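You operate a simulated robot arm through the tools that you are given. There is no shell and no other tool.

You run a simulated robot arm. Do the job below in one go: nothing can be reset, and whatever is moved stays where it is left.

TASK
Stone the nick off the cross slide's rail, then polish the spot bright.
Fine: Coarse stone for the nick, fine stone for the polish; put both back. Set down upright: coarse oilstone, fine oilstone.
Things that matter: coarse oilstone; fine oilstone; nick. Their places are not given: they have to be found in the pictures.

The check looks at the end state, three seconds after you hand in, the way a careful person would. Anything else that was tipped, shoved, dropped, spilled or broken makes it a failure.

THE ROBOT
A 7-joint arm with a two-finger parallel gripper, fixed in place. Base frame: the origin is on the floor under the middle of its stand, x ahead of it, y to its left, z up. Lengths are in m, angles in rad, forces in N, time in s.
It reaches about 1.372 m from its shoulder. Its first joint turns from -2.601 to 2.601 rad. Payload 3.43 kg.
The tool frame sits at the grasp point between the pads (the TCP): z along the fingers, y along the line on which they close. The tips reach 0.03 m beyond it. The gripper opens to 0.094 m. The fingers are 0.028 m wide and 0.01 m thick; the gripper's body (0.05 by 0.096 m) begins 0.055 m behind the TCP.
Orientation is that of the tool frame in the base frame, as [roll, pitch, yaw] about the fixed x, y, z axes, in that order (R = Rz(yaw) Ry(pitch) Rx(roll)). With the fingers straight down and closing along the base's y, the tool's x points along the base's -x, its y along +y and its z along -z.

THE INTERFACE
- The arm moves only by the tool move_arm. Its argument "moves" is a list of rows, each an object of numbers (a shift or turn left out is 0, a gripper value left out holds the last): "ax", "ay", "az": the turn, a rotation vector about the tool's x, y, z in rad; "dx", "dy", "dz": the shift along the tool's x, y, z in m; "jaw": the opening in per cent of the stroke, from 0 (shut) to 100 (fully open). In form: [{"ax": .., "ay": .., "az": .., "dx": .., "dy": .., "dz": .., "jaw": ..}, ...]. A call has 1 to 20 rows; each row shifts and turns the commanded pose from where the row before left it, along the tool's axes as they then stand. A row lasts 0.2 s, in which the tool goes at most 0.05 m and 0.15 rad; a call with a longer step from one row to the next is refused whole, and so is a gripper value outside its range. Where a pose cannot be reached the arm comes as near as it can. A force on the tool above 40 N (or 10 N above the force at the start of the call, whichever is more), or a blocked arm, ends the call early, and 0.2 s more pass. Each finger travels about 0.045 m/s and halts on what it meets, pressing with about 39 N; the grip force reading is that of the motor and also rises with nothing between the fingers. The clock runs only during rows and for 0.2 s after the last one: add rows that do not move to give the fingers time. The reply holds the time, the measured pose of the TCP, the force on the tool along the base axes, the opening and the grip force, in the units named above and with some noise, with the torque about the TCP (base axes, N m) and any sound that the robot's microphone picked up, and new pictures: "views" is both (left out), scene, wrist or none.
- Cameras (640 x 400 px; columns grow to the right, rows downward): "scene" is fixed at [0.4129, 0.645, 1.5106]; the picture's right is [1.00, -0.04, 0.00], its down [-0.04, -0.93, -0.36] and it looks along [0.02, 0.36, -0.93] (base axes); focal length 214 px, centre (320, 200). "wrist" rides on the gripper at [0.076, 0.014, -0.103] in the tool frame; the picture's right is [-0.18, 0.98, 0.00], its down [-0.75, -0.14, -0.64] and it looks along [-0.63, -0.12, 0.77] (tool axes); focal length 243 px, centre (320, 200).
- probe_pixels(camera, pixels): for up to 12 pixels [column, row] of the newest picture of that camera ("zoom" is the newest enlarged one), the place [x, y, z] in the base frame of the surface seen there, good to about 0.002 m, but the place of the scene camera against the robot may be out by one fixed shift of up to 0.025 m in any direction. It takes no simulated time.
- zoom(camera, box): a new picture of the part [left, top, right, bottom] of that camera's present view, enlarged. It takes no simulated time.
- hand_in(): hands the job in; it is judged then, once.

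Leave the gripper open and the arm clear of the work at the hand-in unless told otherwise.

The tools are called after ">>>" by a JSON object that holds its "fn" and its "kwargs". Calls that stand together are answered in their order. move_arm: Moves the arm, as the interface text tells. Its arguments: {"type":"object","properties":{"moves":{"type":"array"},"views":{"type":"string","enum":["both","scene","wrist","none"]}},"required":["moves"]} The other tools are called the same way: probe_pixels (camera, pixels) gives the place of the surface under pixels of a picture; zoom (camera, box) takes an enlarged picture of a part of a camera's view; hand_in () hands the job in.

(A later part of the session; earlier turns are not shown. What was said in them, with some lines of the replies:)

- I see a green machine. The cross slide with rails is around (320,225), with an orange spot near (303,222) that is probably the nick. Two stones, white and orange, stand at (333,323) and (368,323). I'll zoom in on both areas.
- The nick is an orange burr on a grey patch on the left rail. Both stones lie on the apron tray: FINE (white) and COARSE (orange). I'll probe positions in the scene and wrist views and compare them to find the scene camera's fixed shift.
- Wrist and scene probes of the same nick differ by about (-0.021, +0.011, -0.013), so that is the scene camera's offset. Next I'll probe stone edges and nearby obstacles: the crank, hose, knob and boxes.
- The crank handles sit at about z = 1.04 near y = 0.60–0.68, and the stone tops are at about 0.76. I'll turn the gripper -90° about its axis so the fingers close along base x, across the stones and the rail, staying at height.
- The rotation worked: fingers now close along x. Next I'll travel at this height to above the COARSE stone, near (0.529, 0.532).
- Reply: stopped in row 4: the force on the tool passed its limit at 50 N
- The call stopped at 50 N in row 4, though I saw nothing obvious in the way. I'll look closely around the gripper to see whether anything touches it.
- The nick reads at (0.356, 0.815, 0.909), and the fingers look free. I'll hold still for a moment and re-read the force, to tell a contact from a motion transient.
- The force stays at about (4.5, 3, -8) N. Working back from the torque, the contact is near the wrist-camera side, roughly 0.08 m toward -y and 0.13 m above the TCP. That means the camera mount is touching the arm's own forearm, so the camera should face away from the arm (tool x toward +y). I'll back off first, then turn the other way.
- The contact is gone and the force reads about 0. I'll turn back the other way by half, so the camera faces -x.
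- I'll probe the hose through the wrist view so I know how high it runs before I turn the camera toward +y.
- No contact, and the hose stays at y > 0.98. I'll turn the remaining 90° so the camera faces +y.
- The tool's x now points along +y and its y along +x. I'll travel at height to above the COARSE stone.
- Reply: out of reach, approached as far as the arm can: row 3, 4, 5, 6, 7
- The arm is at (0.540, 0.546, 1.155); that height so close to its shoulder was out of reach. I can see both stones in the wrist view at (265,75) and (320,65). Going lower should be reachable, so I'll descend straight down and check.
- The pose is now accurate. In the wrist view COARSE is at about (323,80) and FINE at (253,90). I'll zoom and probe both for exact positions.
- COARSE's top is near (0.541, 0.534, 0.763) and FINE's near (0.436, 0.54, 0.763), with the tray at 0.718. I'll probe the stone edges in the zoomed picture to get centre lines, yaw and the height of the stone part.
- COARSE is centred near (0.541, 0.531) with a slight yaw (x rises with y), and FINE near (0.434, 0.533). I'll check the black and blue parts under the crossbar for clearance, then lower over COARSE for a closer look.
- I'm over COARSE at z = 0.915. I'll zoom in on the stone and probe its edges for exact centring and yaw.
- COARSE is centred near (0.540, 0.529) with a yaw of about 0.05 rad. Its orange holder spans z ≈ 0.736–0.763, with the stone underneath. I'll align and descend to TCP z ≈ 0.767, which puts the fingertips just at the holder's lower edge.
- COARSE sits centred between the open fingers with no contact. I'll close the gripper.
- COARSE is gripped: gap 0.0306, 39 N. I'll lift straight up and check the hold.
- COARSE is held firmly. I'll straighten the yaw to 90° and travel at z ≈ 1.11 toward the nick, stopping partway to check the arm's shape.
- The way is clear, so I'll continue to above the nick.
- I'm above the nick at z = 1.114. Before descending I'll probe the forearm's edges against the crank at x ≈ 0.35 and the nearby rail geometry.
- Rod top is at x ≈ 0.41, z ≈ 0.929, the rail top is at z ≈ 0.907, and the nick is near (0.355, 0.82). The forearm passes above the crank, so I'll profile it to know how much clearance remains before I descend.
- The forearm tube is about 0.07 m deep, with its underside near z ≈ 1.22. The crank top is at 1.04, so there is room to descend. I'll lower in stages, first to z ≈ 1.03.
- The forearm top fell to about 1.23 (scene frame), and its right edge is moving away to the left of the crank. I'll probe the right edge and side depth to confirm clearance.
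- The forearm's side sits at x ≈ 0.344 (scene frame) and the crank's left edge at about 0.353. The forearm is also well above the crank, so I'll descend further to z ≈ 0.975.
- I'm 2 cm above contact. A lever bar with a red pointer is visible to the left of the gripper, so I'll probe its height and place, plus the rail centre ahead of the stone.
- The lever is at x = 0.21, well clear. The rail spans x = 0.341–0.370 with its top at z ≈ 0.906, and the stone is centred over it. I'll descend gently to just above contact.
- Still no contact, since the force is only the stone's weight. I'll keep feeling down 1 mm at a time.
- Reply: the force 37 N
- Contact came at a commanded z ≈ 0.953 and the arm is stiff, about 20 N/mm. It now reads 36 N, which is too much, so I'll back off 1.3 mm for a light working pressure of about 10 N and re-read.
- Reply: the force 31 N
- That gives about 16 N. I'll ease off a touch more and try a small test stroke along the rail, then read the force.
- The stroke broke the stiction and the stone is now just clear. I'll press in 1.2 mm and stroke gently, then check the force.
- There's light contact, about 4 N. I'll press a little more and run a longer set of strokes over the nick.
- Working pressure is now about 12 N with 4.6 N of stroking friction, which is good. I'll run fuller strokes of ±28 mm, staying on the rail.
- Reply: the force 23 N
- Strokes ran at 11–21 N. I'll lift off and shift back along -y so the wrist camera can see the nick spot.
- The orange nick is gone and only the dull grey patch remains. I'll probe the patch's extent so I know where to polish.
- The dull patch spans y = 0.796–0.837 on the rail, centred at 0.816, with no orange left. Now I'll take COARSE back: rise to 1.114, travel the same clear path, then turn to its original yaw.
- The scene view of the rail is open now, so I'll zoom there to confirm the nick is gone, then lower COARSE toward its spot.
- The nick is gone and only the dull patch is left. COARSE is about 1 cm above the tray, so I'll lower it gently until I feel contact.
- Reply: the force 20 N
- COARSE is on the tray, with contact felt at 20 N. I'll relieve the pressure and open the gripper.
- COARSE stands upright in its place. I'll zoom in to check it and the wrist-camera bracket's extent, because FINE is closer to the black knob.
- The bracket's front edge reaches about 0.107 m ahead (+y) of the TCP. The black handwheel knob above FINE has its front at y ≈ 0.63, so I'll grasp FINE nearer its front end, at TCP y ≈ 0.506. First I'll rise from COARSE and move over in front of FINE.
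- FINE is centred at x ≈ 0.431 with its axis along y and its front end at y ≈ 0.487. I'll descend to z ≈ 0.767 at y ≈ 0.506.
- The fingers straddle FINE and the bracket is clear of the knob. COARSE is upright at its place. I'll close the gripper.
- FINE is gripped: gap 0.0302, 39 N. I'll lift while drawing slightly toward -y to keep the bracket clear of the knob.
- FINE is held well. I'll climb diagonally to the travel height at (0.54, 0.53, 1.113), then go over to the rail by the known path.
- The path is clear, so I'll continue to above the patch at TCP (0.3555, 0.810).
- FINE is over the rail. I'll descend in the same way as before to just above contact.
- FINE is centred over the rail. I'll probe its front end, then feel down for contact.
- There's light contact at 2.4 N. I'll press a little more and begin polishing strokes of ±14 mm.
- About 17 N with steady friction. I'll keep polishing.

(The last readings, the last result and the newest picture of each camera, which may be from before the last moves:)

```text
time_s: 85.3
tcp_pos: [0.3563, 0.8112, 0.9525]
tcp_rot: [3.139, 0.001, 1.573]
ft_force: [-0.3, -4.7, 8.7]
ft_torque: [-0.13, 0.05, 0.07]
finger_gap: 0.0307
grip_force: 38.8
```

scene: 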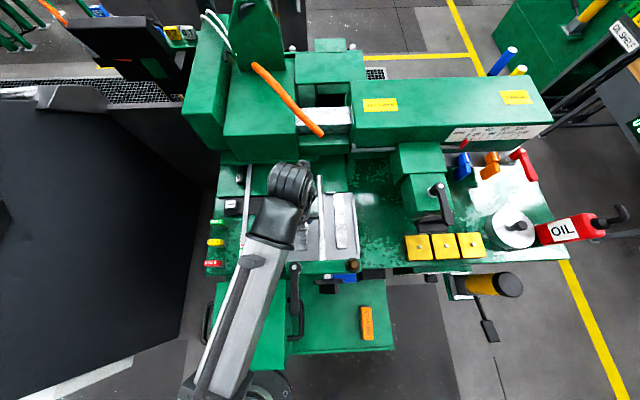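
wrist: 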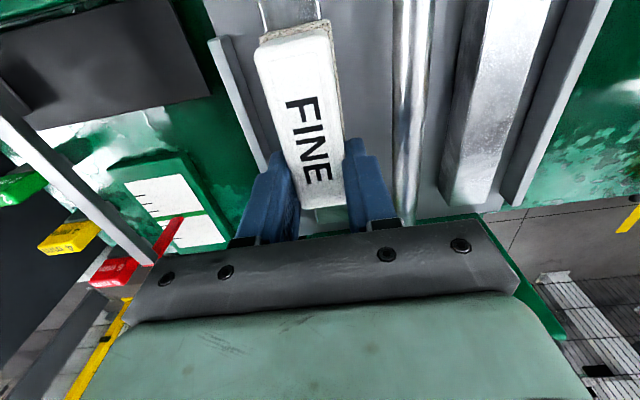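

I'll lift and shift back to inspect the patch.

>>> {"fn": "move_arm", "kwargs": {"moves": [{"dz": -0.01}, {"dz": -0.03}, {"dz": -0.035}, {"dz": -0.035}, {"dz": -0.035}, {"dx": -0.03}, {"dx": -0.03}, {"dx": -0.03}, {}], "views": "both"}}

>>> {"fn": "zoom", "kwargs": {"camera": "wrist", "box": [240, 0, 360, 80]}}

>>> {"fn": "zoom", "kwargs": {"camera": "scene", "box": [280, 185, 350, 255]}}

```text
time_s: 87.3
tcp_pos: [0.3563, 0.7212, 1.0966]
tcp_rot: [-3.141, -0.002, 1.57]
ft_force: [0.3, -0.1, -1.7]
ft_torque: [-0.02, 0.0, -0.01]
finger_gap: 0.0303
grip_force: 39.6
```

scene: 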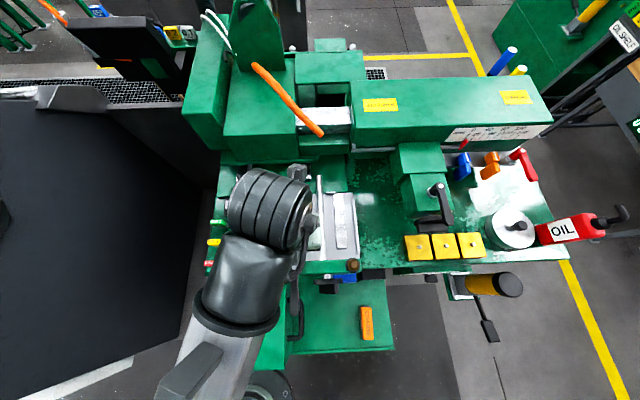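
wrist: 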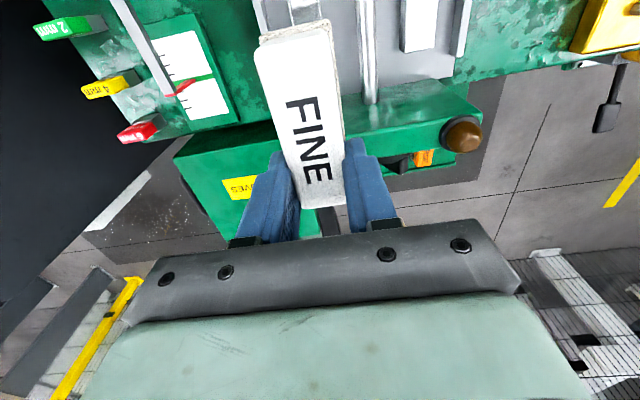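

```text
5.00 times, centred on (300, 40) of wrist
```

zoom: 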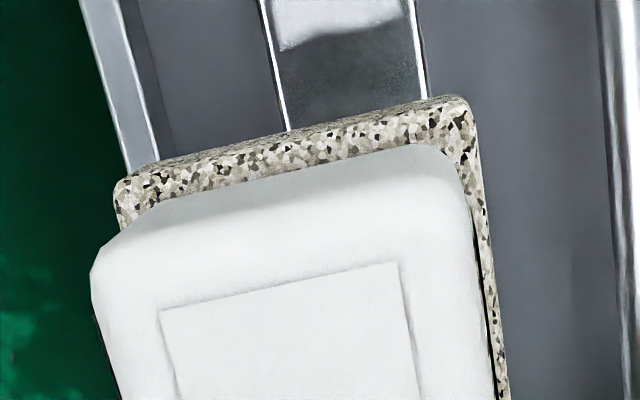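

```text
5.71 times, centred on (315, 220) of scene
```

zoom: 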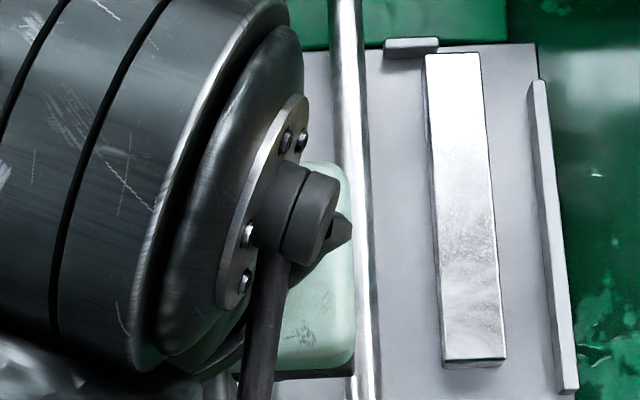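

The arm blocks the spot from both cameras. I'll move aside to the earlier waypoint (0.448, 0.643), where the scene camera had a clear view.

>>> {"fn": "move_arm", "kwargs": {"moves": [{"dz": -0.015}, {"dx": -0.026, "dy": 0.0307}, {"dx": -0.026, "dy": 0.0307}, {"dx": -0.026, "dy": 0.0307}, {}], "views": "both"}}

>>> {"fn": "zoom", "kwargs": {"camera": "scene", "box": [280, 185, 350, 255]}}

```text
time_s: 88.5
tcp_pos: [0.449, 0.6448, 1.1126]
tcp_rot: [3.141, -0.002, 1.571]
ft_force: [0.3, 0.3, -2.3]
ft_torque: [-0.05, 0.03, -0.03]
finger_gap: 0.0303
grip_force: 38.8
```

scene: 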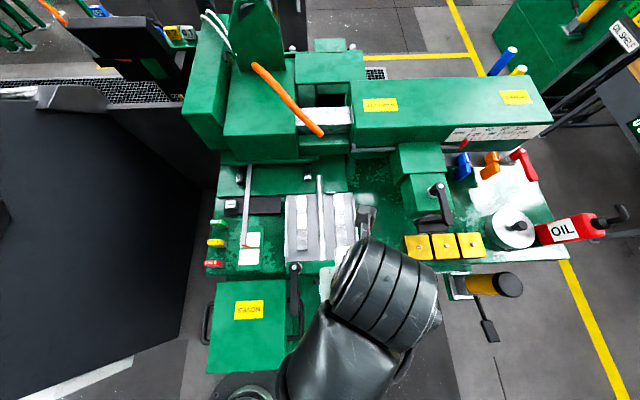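
wrist: 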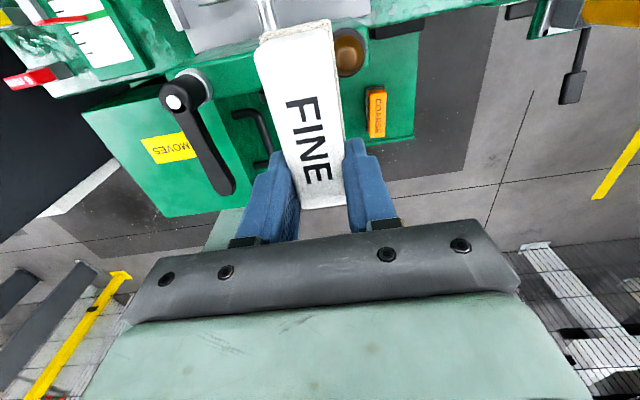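

```text
5.71 times, centred on (315, 220) of scene
```

zoom: 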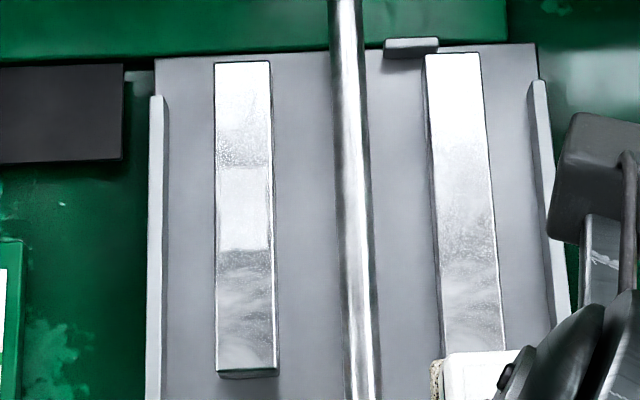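

The patch is now bright. I'll look closer for any remaining dull areas.

>>> {"fn": "zoom", "kwargs": {"camera": "scene", "box": [290, 205, 315, 235]}}

```text
13.33 times, centred on (302, 220) of scene
```

zoom: 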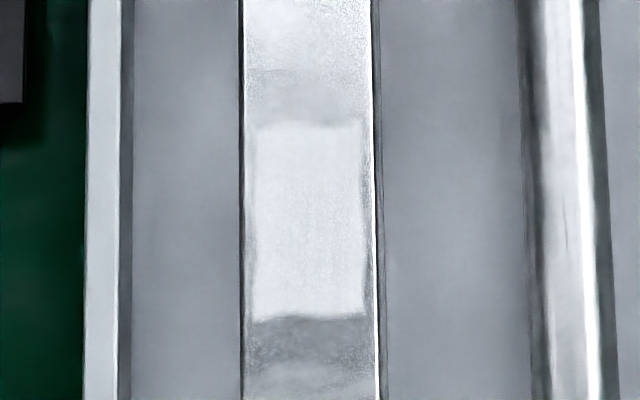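

The patch is uniformly bright. To be certain the polish is complete, I'll do one more round with the fine stone along the same proven path and compare.

>>> {"fn": "move_arm", "kwargs": {"moves": [{"dx": 0.0334, "dy": -0.0187}, {"dx": 0.0334, "dy": -0.0187}, {"dx": 0.0334, "dy": -0.0187}, {"dx": 0.0334, "dy": -0.0187}, {"dx": 0.0334, "dy": -0.0187}, {}, {"dz": 0.03}, {"dz": 0.03}, {"dz": 0.03}, {"dz": 0.025}, {"dz": 0.018}, {"dz": 0.012}, {"dz": 0.006}, {}], "views": "scene"}}

```text
time_s: 91.5
tcp_pos: [0.3544, 0.8096, 0.9618]
tcp_rot: [3.139, 0.0, 1.571]
ft_force: [-0.7, -0.5, -2.4]
ft_torque: [-0.05, -0.02, -0.01]
finger_gap: 0.0304
grip_force: 39.1
```

scene: 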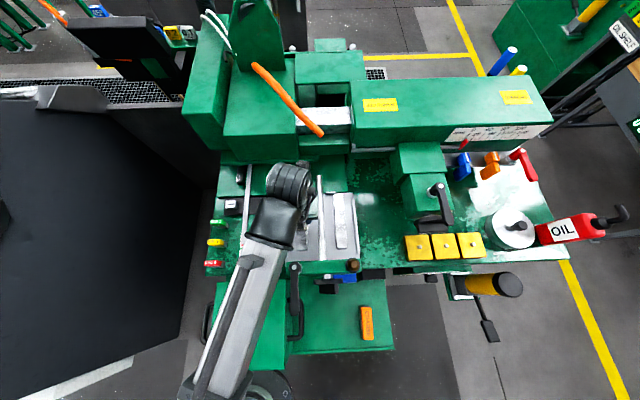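

I'm just above the rail at z = 0.962 and will feel down for contact again.

>>> {"fn": "move_arm", "kwargs": {"moves": [{"dz": 0.003}, {"dz": 0.002}, {"dz": 0.001}, {}], "views": "none"}}

>>> {"fn": "move_arm", "kwargs": {"moves": [{"dz": 0.001}, {}], "views": "none"}}

>>> {"fn": "move_arm", "kwargs": {"moves": [{"dz": 0.0007}, {}], "views": "none"}}

```text
time_s: 92.5
tcp_pos: [0.3545, 0.8108, 0.9548]
tcp_rot: [3.141, -0.001, 1.57]
ft_force: [0.6, -0.4, -1.6]
ft_torque: [0.0, 0.04, 0.03]
finger_gap: 0.0306
grip_force: 38.4
```

```text
time_s: 93.1
tcp_pos: [0.3547, 0.8111, 0.9543]
tcp_rot: [3.139, -0.001, 1.571]
ft_force: [-0.3, -0.5, -2.1]
ft_torque: [-0.03, -0.03, -0.01]
finger_gap: 0.0305
grip_force: 38.7
```

```text
time_s: 93.7
tcp_pos: [0.3554, 0.8104, 0.9538]
tcp_rot: [3.14, -0.002, 1.572]
ft_force: [0.1, -0.2, -1.6]
ft_torque: [-0.04, 0.0, 0.01]
finger_gap: 0.0304
grip_force: 38.8
```

>>> {"fn": "move_arm", "kwargs": {"moves": [{"dz": 0.0007}, {}], "views": "none"}}

>>> {"fn": "move_arm", "kwargs": {"moves": [{"dz": 0.0005}, {}], "views": "none"}}

```text
time_s: 94.3
tcp_pos: [0.3543, 0.8104, 0.9533]
tcp_rot: [3.141, -0.003, 1.571]
ft_force: [0.1, -0.7, -2.3]
ft_torque: [-0.03, 0.0, -0.02]
finger_gap: 0.0305
grip_force: 38.6
```

```text
time_s: 94.9
tcp_pos: [0.3534, 0.81, 0.9543]
tcp_rot: [3.141, -0.002, 1.571]
ft_force: [0.0, -1.2, 1.8]
ft_torque: [-0.07, 0.07, 0.01]
finger_gap: 0.0303
grip_force: 39.0
```

There's contact at 1.8 N. I'll add a little pressure and run two sets of polishing strokes.

>>> {"fn": "move_arm", "kwargs": {"moves": [{"dz": 0.0004}, {"dx": 0.014}, {"dx": -0.014}, {"dx": -0.014}, {"dx": 0.014}, {"dx": 0.014}, {"dx": -0.014}, {"dx": -0.014}, {"dx": 0.014}, {"dx": 0.014}, {"dx": -0.014}, {"dx": -0.014}, {"dx": 0.014}, {"dx": 0.014}, {"dx": -0.014}, {"dx": -0.014}, {"dx": 0.014}, {}], "views": "none"}}

>>> {"fn": "move_arm", "kwargs": {"moves": [{"dx": 0.014}, {"dx": -0.014}, {"dx": -0.014}, {"dx": 0.014}, {"dx": 0.014}, {"dx": -0.014}, {"dx": -0.014}, {"dx": 0.014}, {"dx": 0.014}, {"dx": -0.014}, {"dx": -0.014}, {"dx": 0.014}, {"dx": 0.014}, {"dx": -0.014}, {"dx": -0.014}, {"dx": 0.014}, {}], "views": "none"}}

```text
time_s: 98.7
tcp_pos: [0.3536, 0.8096, 0.953]
tcp_rot: [3.14, 0.0, 1.571]
ft_force: [0.6, -4.0, 9.0]
ft_torque: [-0.21, 0.02, 0.04]
finger_gap: 0.0303
grip_force: 39.5
```

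```text
time_s: 102.3
tcp_pos: [0.3553, 0.8092, 0.9539]
tcp_rot: [3.141, 0.001, 1.571]
ft_force: [0.9, -5.1, 11.6]
ft_torque: [-0.16, 0.04, 0.02]
finger_gap: 0.0305
grip_force: 38.8
```

Pressure was steady at 9–12 N. I'll lift straight off, rise to travel height, and move aside to inspect.

>>> {"fn": "move_arm", "kwargs": {"moves": [{"dz": -0.01}, {"dz": -0.03}, {"dz": -0.035}, {"dz": -0.04}, {"dz": -0.045}, {"dx": -0.0334, "dy": 0.0187}, {"dx": -0.0334, "dy": 0.0187}, {"dx": -0.0334, "dy": 0.0187}, {"dx": -0.0334, "dy": 0.0187}, {"dx": -0.0334, "dy": 0.0187}, {}], "views": "both"}}

>>> {"fn": "zoom", "kwargs": {"camera": "scene", "box": [290, 205, 315, 235]}}

>>> {"fn": "zoom", "kwargs": {"camera": "scene", "box": [280, 185, 350, 255]}}

```text
time_s: 104.7
tcp_pos: [0.4473, 0.6425, 1.1116]
tcp_rot: [3.141, -0.001, 1.572]
ft_force: [0.9, -0.3, -2.9]
ft_torque: [-0.04, 0.05, -0.03]
finger_gap: 0.0303
grip_force: 39.3
```

scene: 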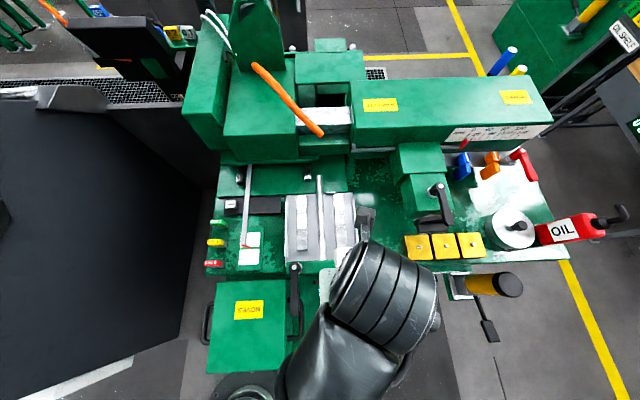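
wrist: 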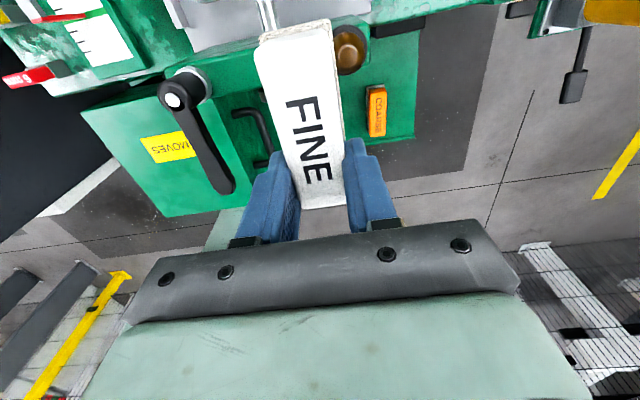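

```text
13.33 times, centred on (302, 220) of scene
```

zoom: 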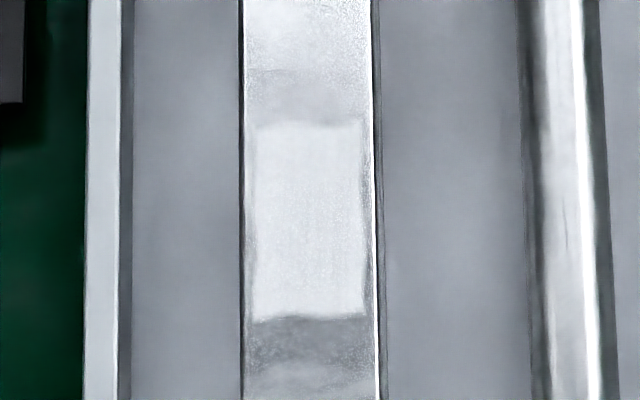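

```text
5.71 times, centred on (315, 220) of scene
```

zoom: 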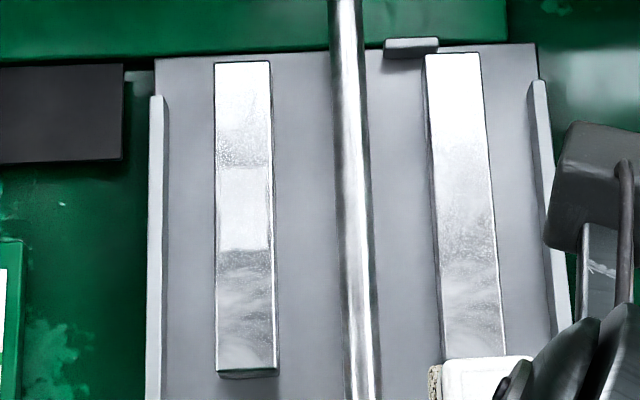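

The brightness is unchanged, so the polish is complete. Now I'll return FINE along the reverse path to (0.54, 0.53), then diagonally down to (0.45, 0.478, 0.93).

>>> {"fn": "move_arm", "kwargs": {"moves": [{"dx": -0.0287, "dy": 0.0229}, {"dx": -0.0287, "dy": 0.0229}, {"dx": -0.0287, "dy": 0.0229}, {"dx": -0.0287, "dy": 0.0229}, {"dx": -0.0102, "dy": -0.018, "dz": 0.0368}, {"dx": -0.0102, "dy": -0.018, "dz": 0.0368}, {"dx": -0.0102, "dy": -0.018, "dz": 0.0368}, {"dx": -0.0102, "dy": -0.018, "dz": 0.0368}, {"dx": -0.0102, "dy": -0.018, "dz": 0.0368}, {}], "views": "both"}}

```text
time_s: 106.9
tcp_pos: [0.448, 0.4763, 0.9282]
tcp_rot: [3.141, -0.002, 1.572]
ft_force: [0.0, -0.4, -1.5]
ft_torque: [-0.06, 0.0, -0.01]
finger_gap: 0.0303
grip_force: 38.7
```

scene: 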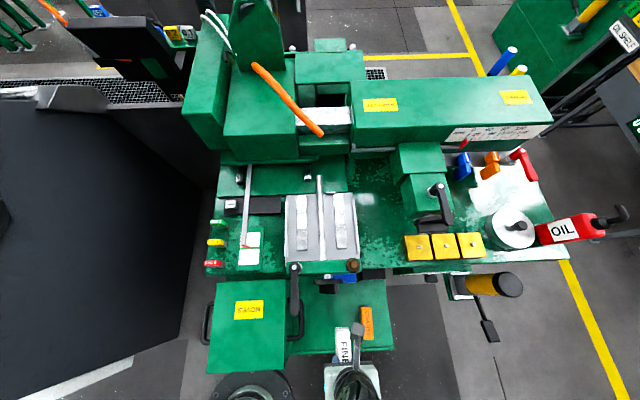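
wrist: 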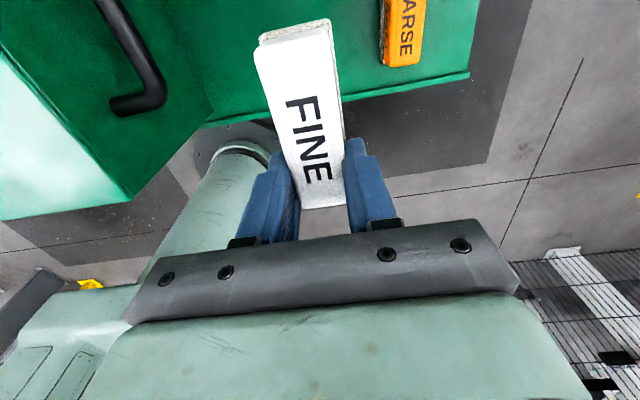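

All good. I'll move over FINE's original place at (0.431, 0.506) and down to about 1 cm above the tray.

>>> {"fn": "move_arm", "kwargs": {"moves": [{"dy": -0.0167, "dz": 0.02}, {"dz": 0.04}, {"dz": 0.03, "dx": 0.005}, {"dz": 0.03, "dx": 0.013}, {"dz": 0.018, "dx": 0.012}, {"dz": 0.01}, {}], "views": "both"}}

>>> {"fn": "zoom", "kwargs": {"camera": "scene", "box": [280, 265, 400, 345]}}

```text
time_s: 108.5
tcp_pos: [0.4328, 0.5079, 0.7793]
tcp_rot: [3.139, -0.002, 1.569]
ft_force: [1.0, -0.3, -0.9]
ft_torque: [-0.08, -0.02, 0.0]
finger_gap: 0.0302
grip_force: 38.6
```

scene: 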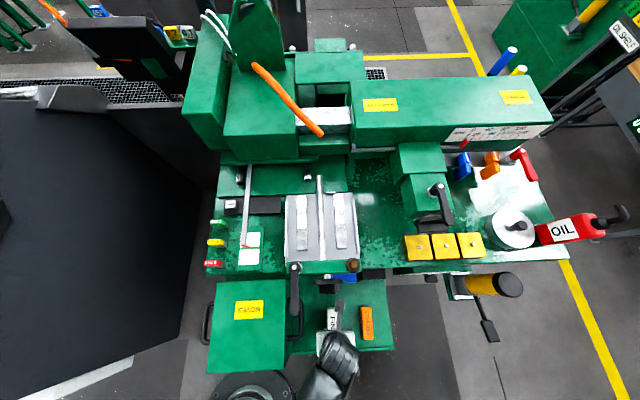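
wrist: 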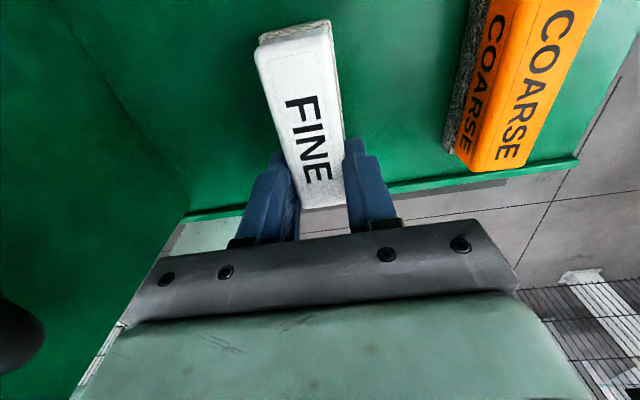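

```text
5.00 times, centred on (340, 305) of scene
```

zoom: 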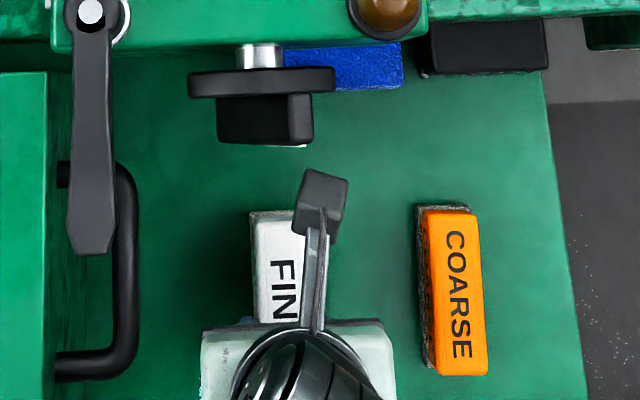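

FINE is over its spot. I'll lower gently until it touches.

>>> {"fn": "move_arm", "kwargs": {"moves": [{"dz": 0.005, "dy": -0.001, "dx": -0.001}, {"dz": 0.003}, {"dz": 0.001}, {}], "views": "none"}}

>>> {"fn": "move_arm", "kwargs": {"moves": [{"dz": 0.001}, {}], "views": "none"}}

>>> {"fn": "move_arm", "kwargs": {"moves": [{"dz": 0.001}, {}], "views": "none"}}

```text
time_s: 109.5
tcp_pos: [0.4316, 0.5063, 0.7704]
tcp_rot: [-3.141, -0.003, 1.571]
ft_force: [0.6, 0.2, -1.8]
ft_torque: [-0.02, 0.0, 0.02]
finger_gap: 0.0306
grip_force: 39.0
```

```text
time_s: 110.1
tcp_pos: [0.4313, 0.5069, 0.7702]
tcp_rot: [3.141, -0.001, 1.571]
ft_force: [-0.3, 0.1, -1.8]
ft_torque: [0.0, 0.01, -0.02]
finger_gap: 0.0304
grip_force: 38.7
```

```text
time_s: 110.7
tcp_pos: [0.4318, 0.5065, 0.7691]
tcp_rot: [3.14, 0.0, 1.571]
ft_force: [0.3, 0.2, -2.4]
ft_torque: [-0.05, 0.0, 0.0]
finger_gap: 0.0304
grip_force: 38.4
```

>>> {"fn": "move_arm", "kwargs": {"moves": [{"dz": 0.0008}, {}], "views": "none"}}

>>> {"fn": "move_arm", "kwargs": {"moves": [{"dz": 0.0007}, {}], "views": "none"}}

>>> {"fn": "move_arm", "kwargs": {"moves": [{"dz": 0.0006}, {}], "views": "none"}}

```text
time_s: 111.3
tcp_pos: [0.4324, 0.5068, 0.7677]
tcp_rot: [3.142, -0.001, 1.57]
ft_force: [-1.1, 0.3, -3.2]
ft_torque: [-0.03, 0.02, 0.05]
finger_gap: 0.0302
grip_force: 39.1
```

```text
time_s: 111.9
tcp_pos: [0.4317, 0.5054, 0.7691]
tcp_rot: [-3.141, 0.0, 1.57]
ft_force: [0.5, -0.6, -2.0]
ft_torque: [-0.01, 0.0, -0.02]
finger_gap: 0.0303
grip_force: 39.4
```

```text
time_s: 112.5
tcp_pos: [0.4324, 0.5074, 0.7668]
tcp_rot: [3.142, -0.002, 1.571]
ft_force: [0.3, -1.0, 1.1]
ft_torque: [0.01, 0.06, -0.02]
finger_gap: 0.0303
grip_force: 39.1
```

FINE is resting on the tray with light contact. I'll open the gripper.

>>> {"fn": "move_arm", "kwargs": {"moves": [{"dz": 0.0002}, {"jaw": 50}, {"jaw": 75}, {"jaw": 90}, {"jaw": 90}, {"jaw": 90}], "views": "both"}}

```text
time_s: 113.9
tcp_pos: [0.4326, 0.5061, 0.7663]
tcp_rot: [-3.142, 0.0, 1.571]
ft_force: [-0.5, -0.1, 0.6]
ft_torque: [-0.03, -0.02, -0.02]
finger_gap: 0.0848
grip_force: 0.0
```

scene: 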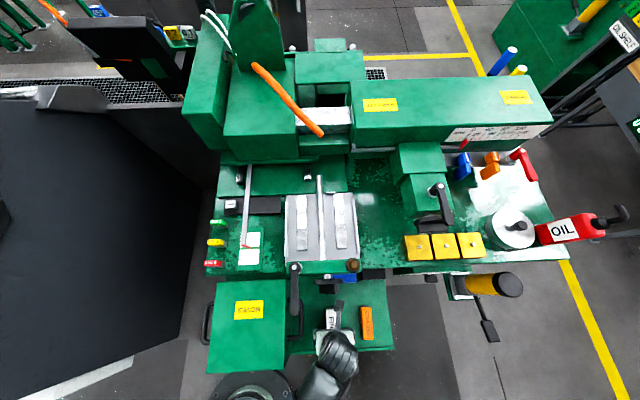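
wrist: 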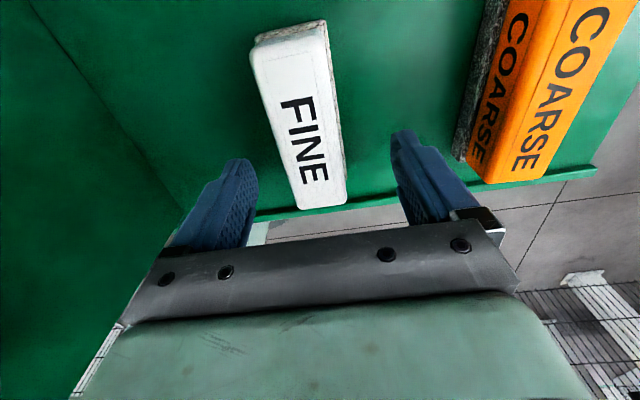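

FINE stands upright. I'll withdraw upward with a slight -y drift past the knob, then out to the clear waypoint, opening the gripper fully.

>>> {"fn": "move_arm", "kwargs": {"moves": [{"dz": -0.015}, {"dz": -0.025}, {"dz": -0.03, "dx": -0.012}, {"dz": -0.04, "dx": -0.014}, {"dz": -0.04}, {"dz": -0.02, "dy": 0.018, "jaw": 100}, {"dx": 0.0102, "dy": 0.018, "dz": -0.0368}, {"dx": 0.0102, "dy": 0.018, "dz": -0.0368}, {"dx": 0.0102, "dy": 0.018, "dz": -0.0368}, {"dx": 0.0102, "dy": 0.018, "dz": -0.0368}, {"dx": 0.0102, "dy": 0.018, "dz": -0.0368}, {}], "views": "both"}}

>>> {"fn": "zoom", "kwargs": {"camera": "scene", "box": [280, 265, 400, 345]}}

>>> {"fn": "zoom", "kwargs": {"camera": "scene", "box": [200, 170, 360, 280]}}

```text
time_s: 116.5
tcp_pos: [0.5401, 0.5307, 1.1222]
tcp_rot: [-3.141, -0.001, 1.57]
ft_force: [-0.8, -0.6, -0.4]
ft_torque: [0.0, 0.02, 0.0]
finger_gap: 0.0939
grip_force: 0.1
```

scene: 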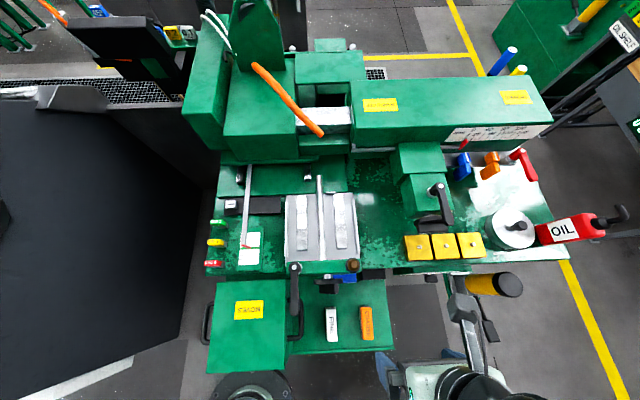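
wrist: 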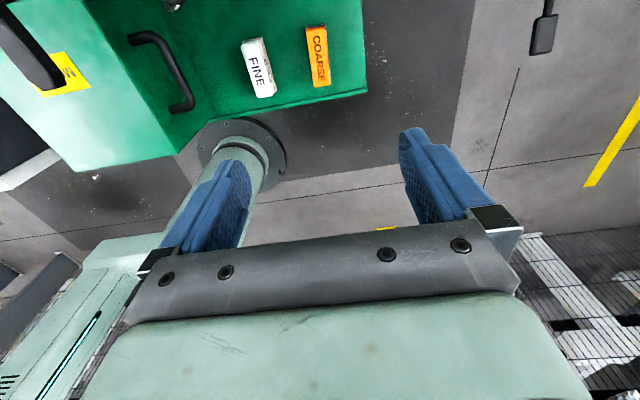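

```text
5.00 times, centred on (340, 305) of scene
```

zoom: 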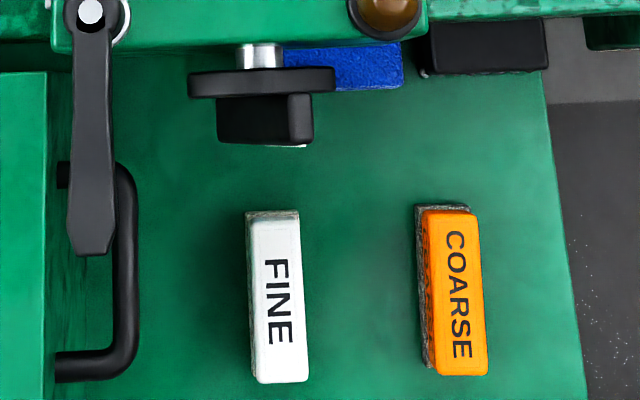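

```text
3.64 times, centred on (280, 225) of scene
```

zoom: 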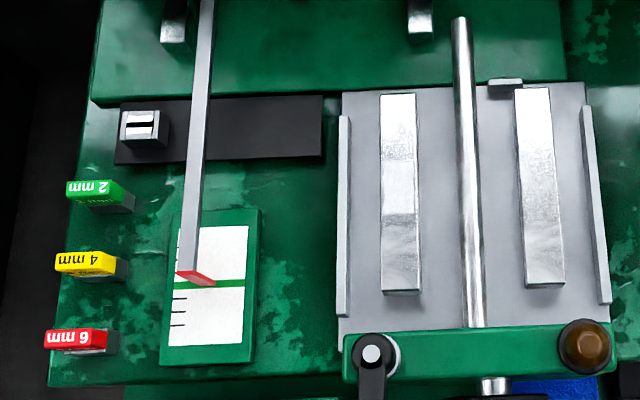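

Final state as seen in the pictures:
- **Rail:** the nick is gone and the spot is bright.
- **Stones:** FINE and COARSE are both upright in their places, within about 3 mm of where they started.
- **Surroundings:** the crank, knob, pointer and blocks look unchanged.
- **Arm:** the gripper is open, about 0.36 m above the tray and clear of the work.

I'm handing in.

>>> {"fn": "hand_in", "kwargs": {}}

```text
The job is handed in.
```

I stoned the nick off the cross slide's left rail with the coarse stone, then polished the spot bright with the fine stone. I've handed the job in but haven't seen the check's result.

- **Rail:** no trace of the orange nick is left. I polished twice, and the second round made no visible difference, so the polish looks complete.
- **Stones:** both are back on the tray, upright, each about 3 mm to the left of where it started.
- **Surroundings:** the crank, knob, pointer and blocks look unchanged in the last pictures.
- **Arm:** the gripper is open and about 0.36 m above the tray.

Early on, one move stopped at 50 N. From the force readings, I believe the wrist camera touched the arm's own forearm. I backed off, turned the gripper the other way, and it didn't happen again.
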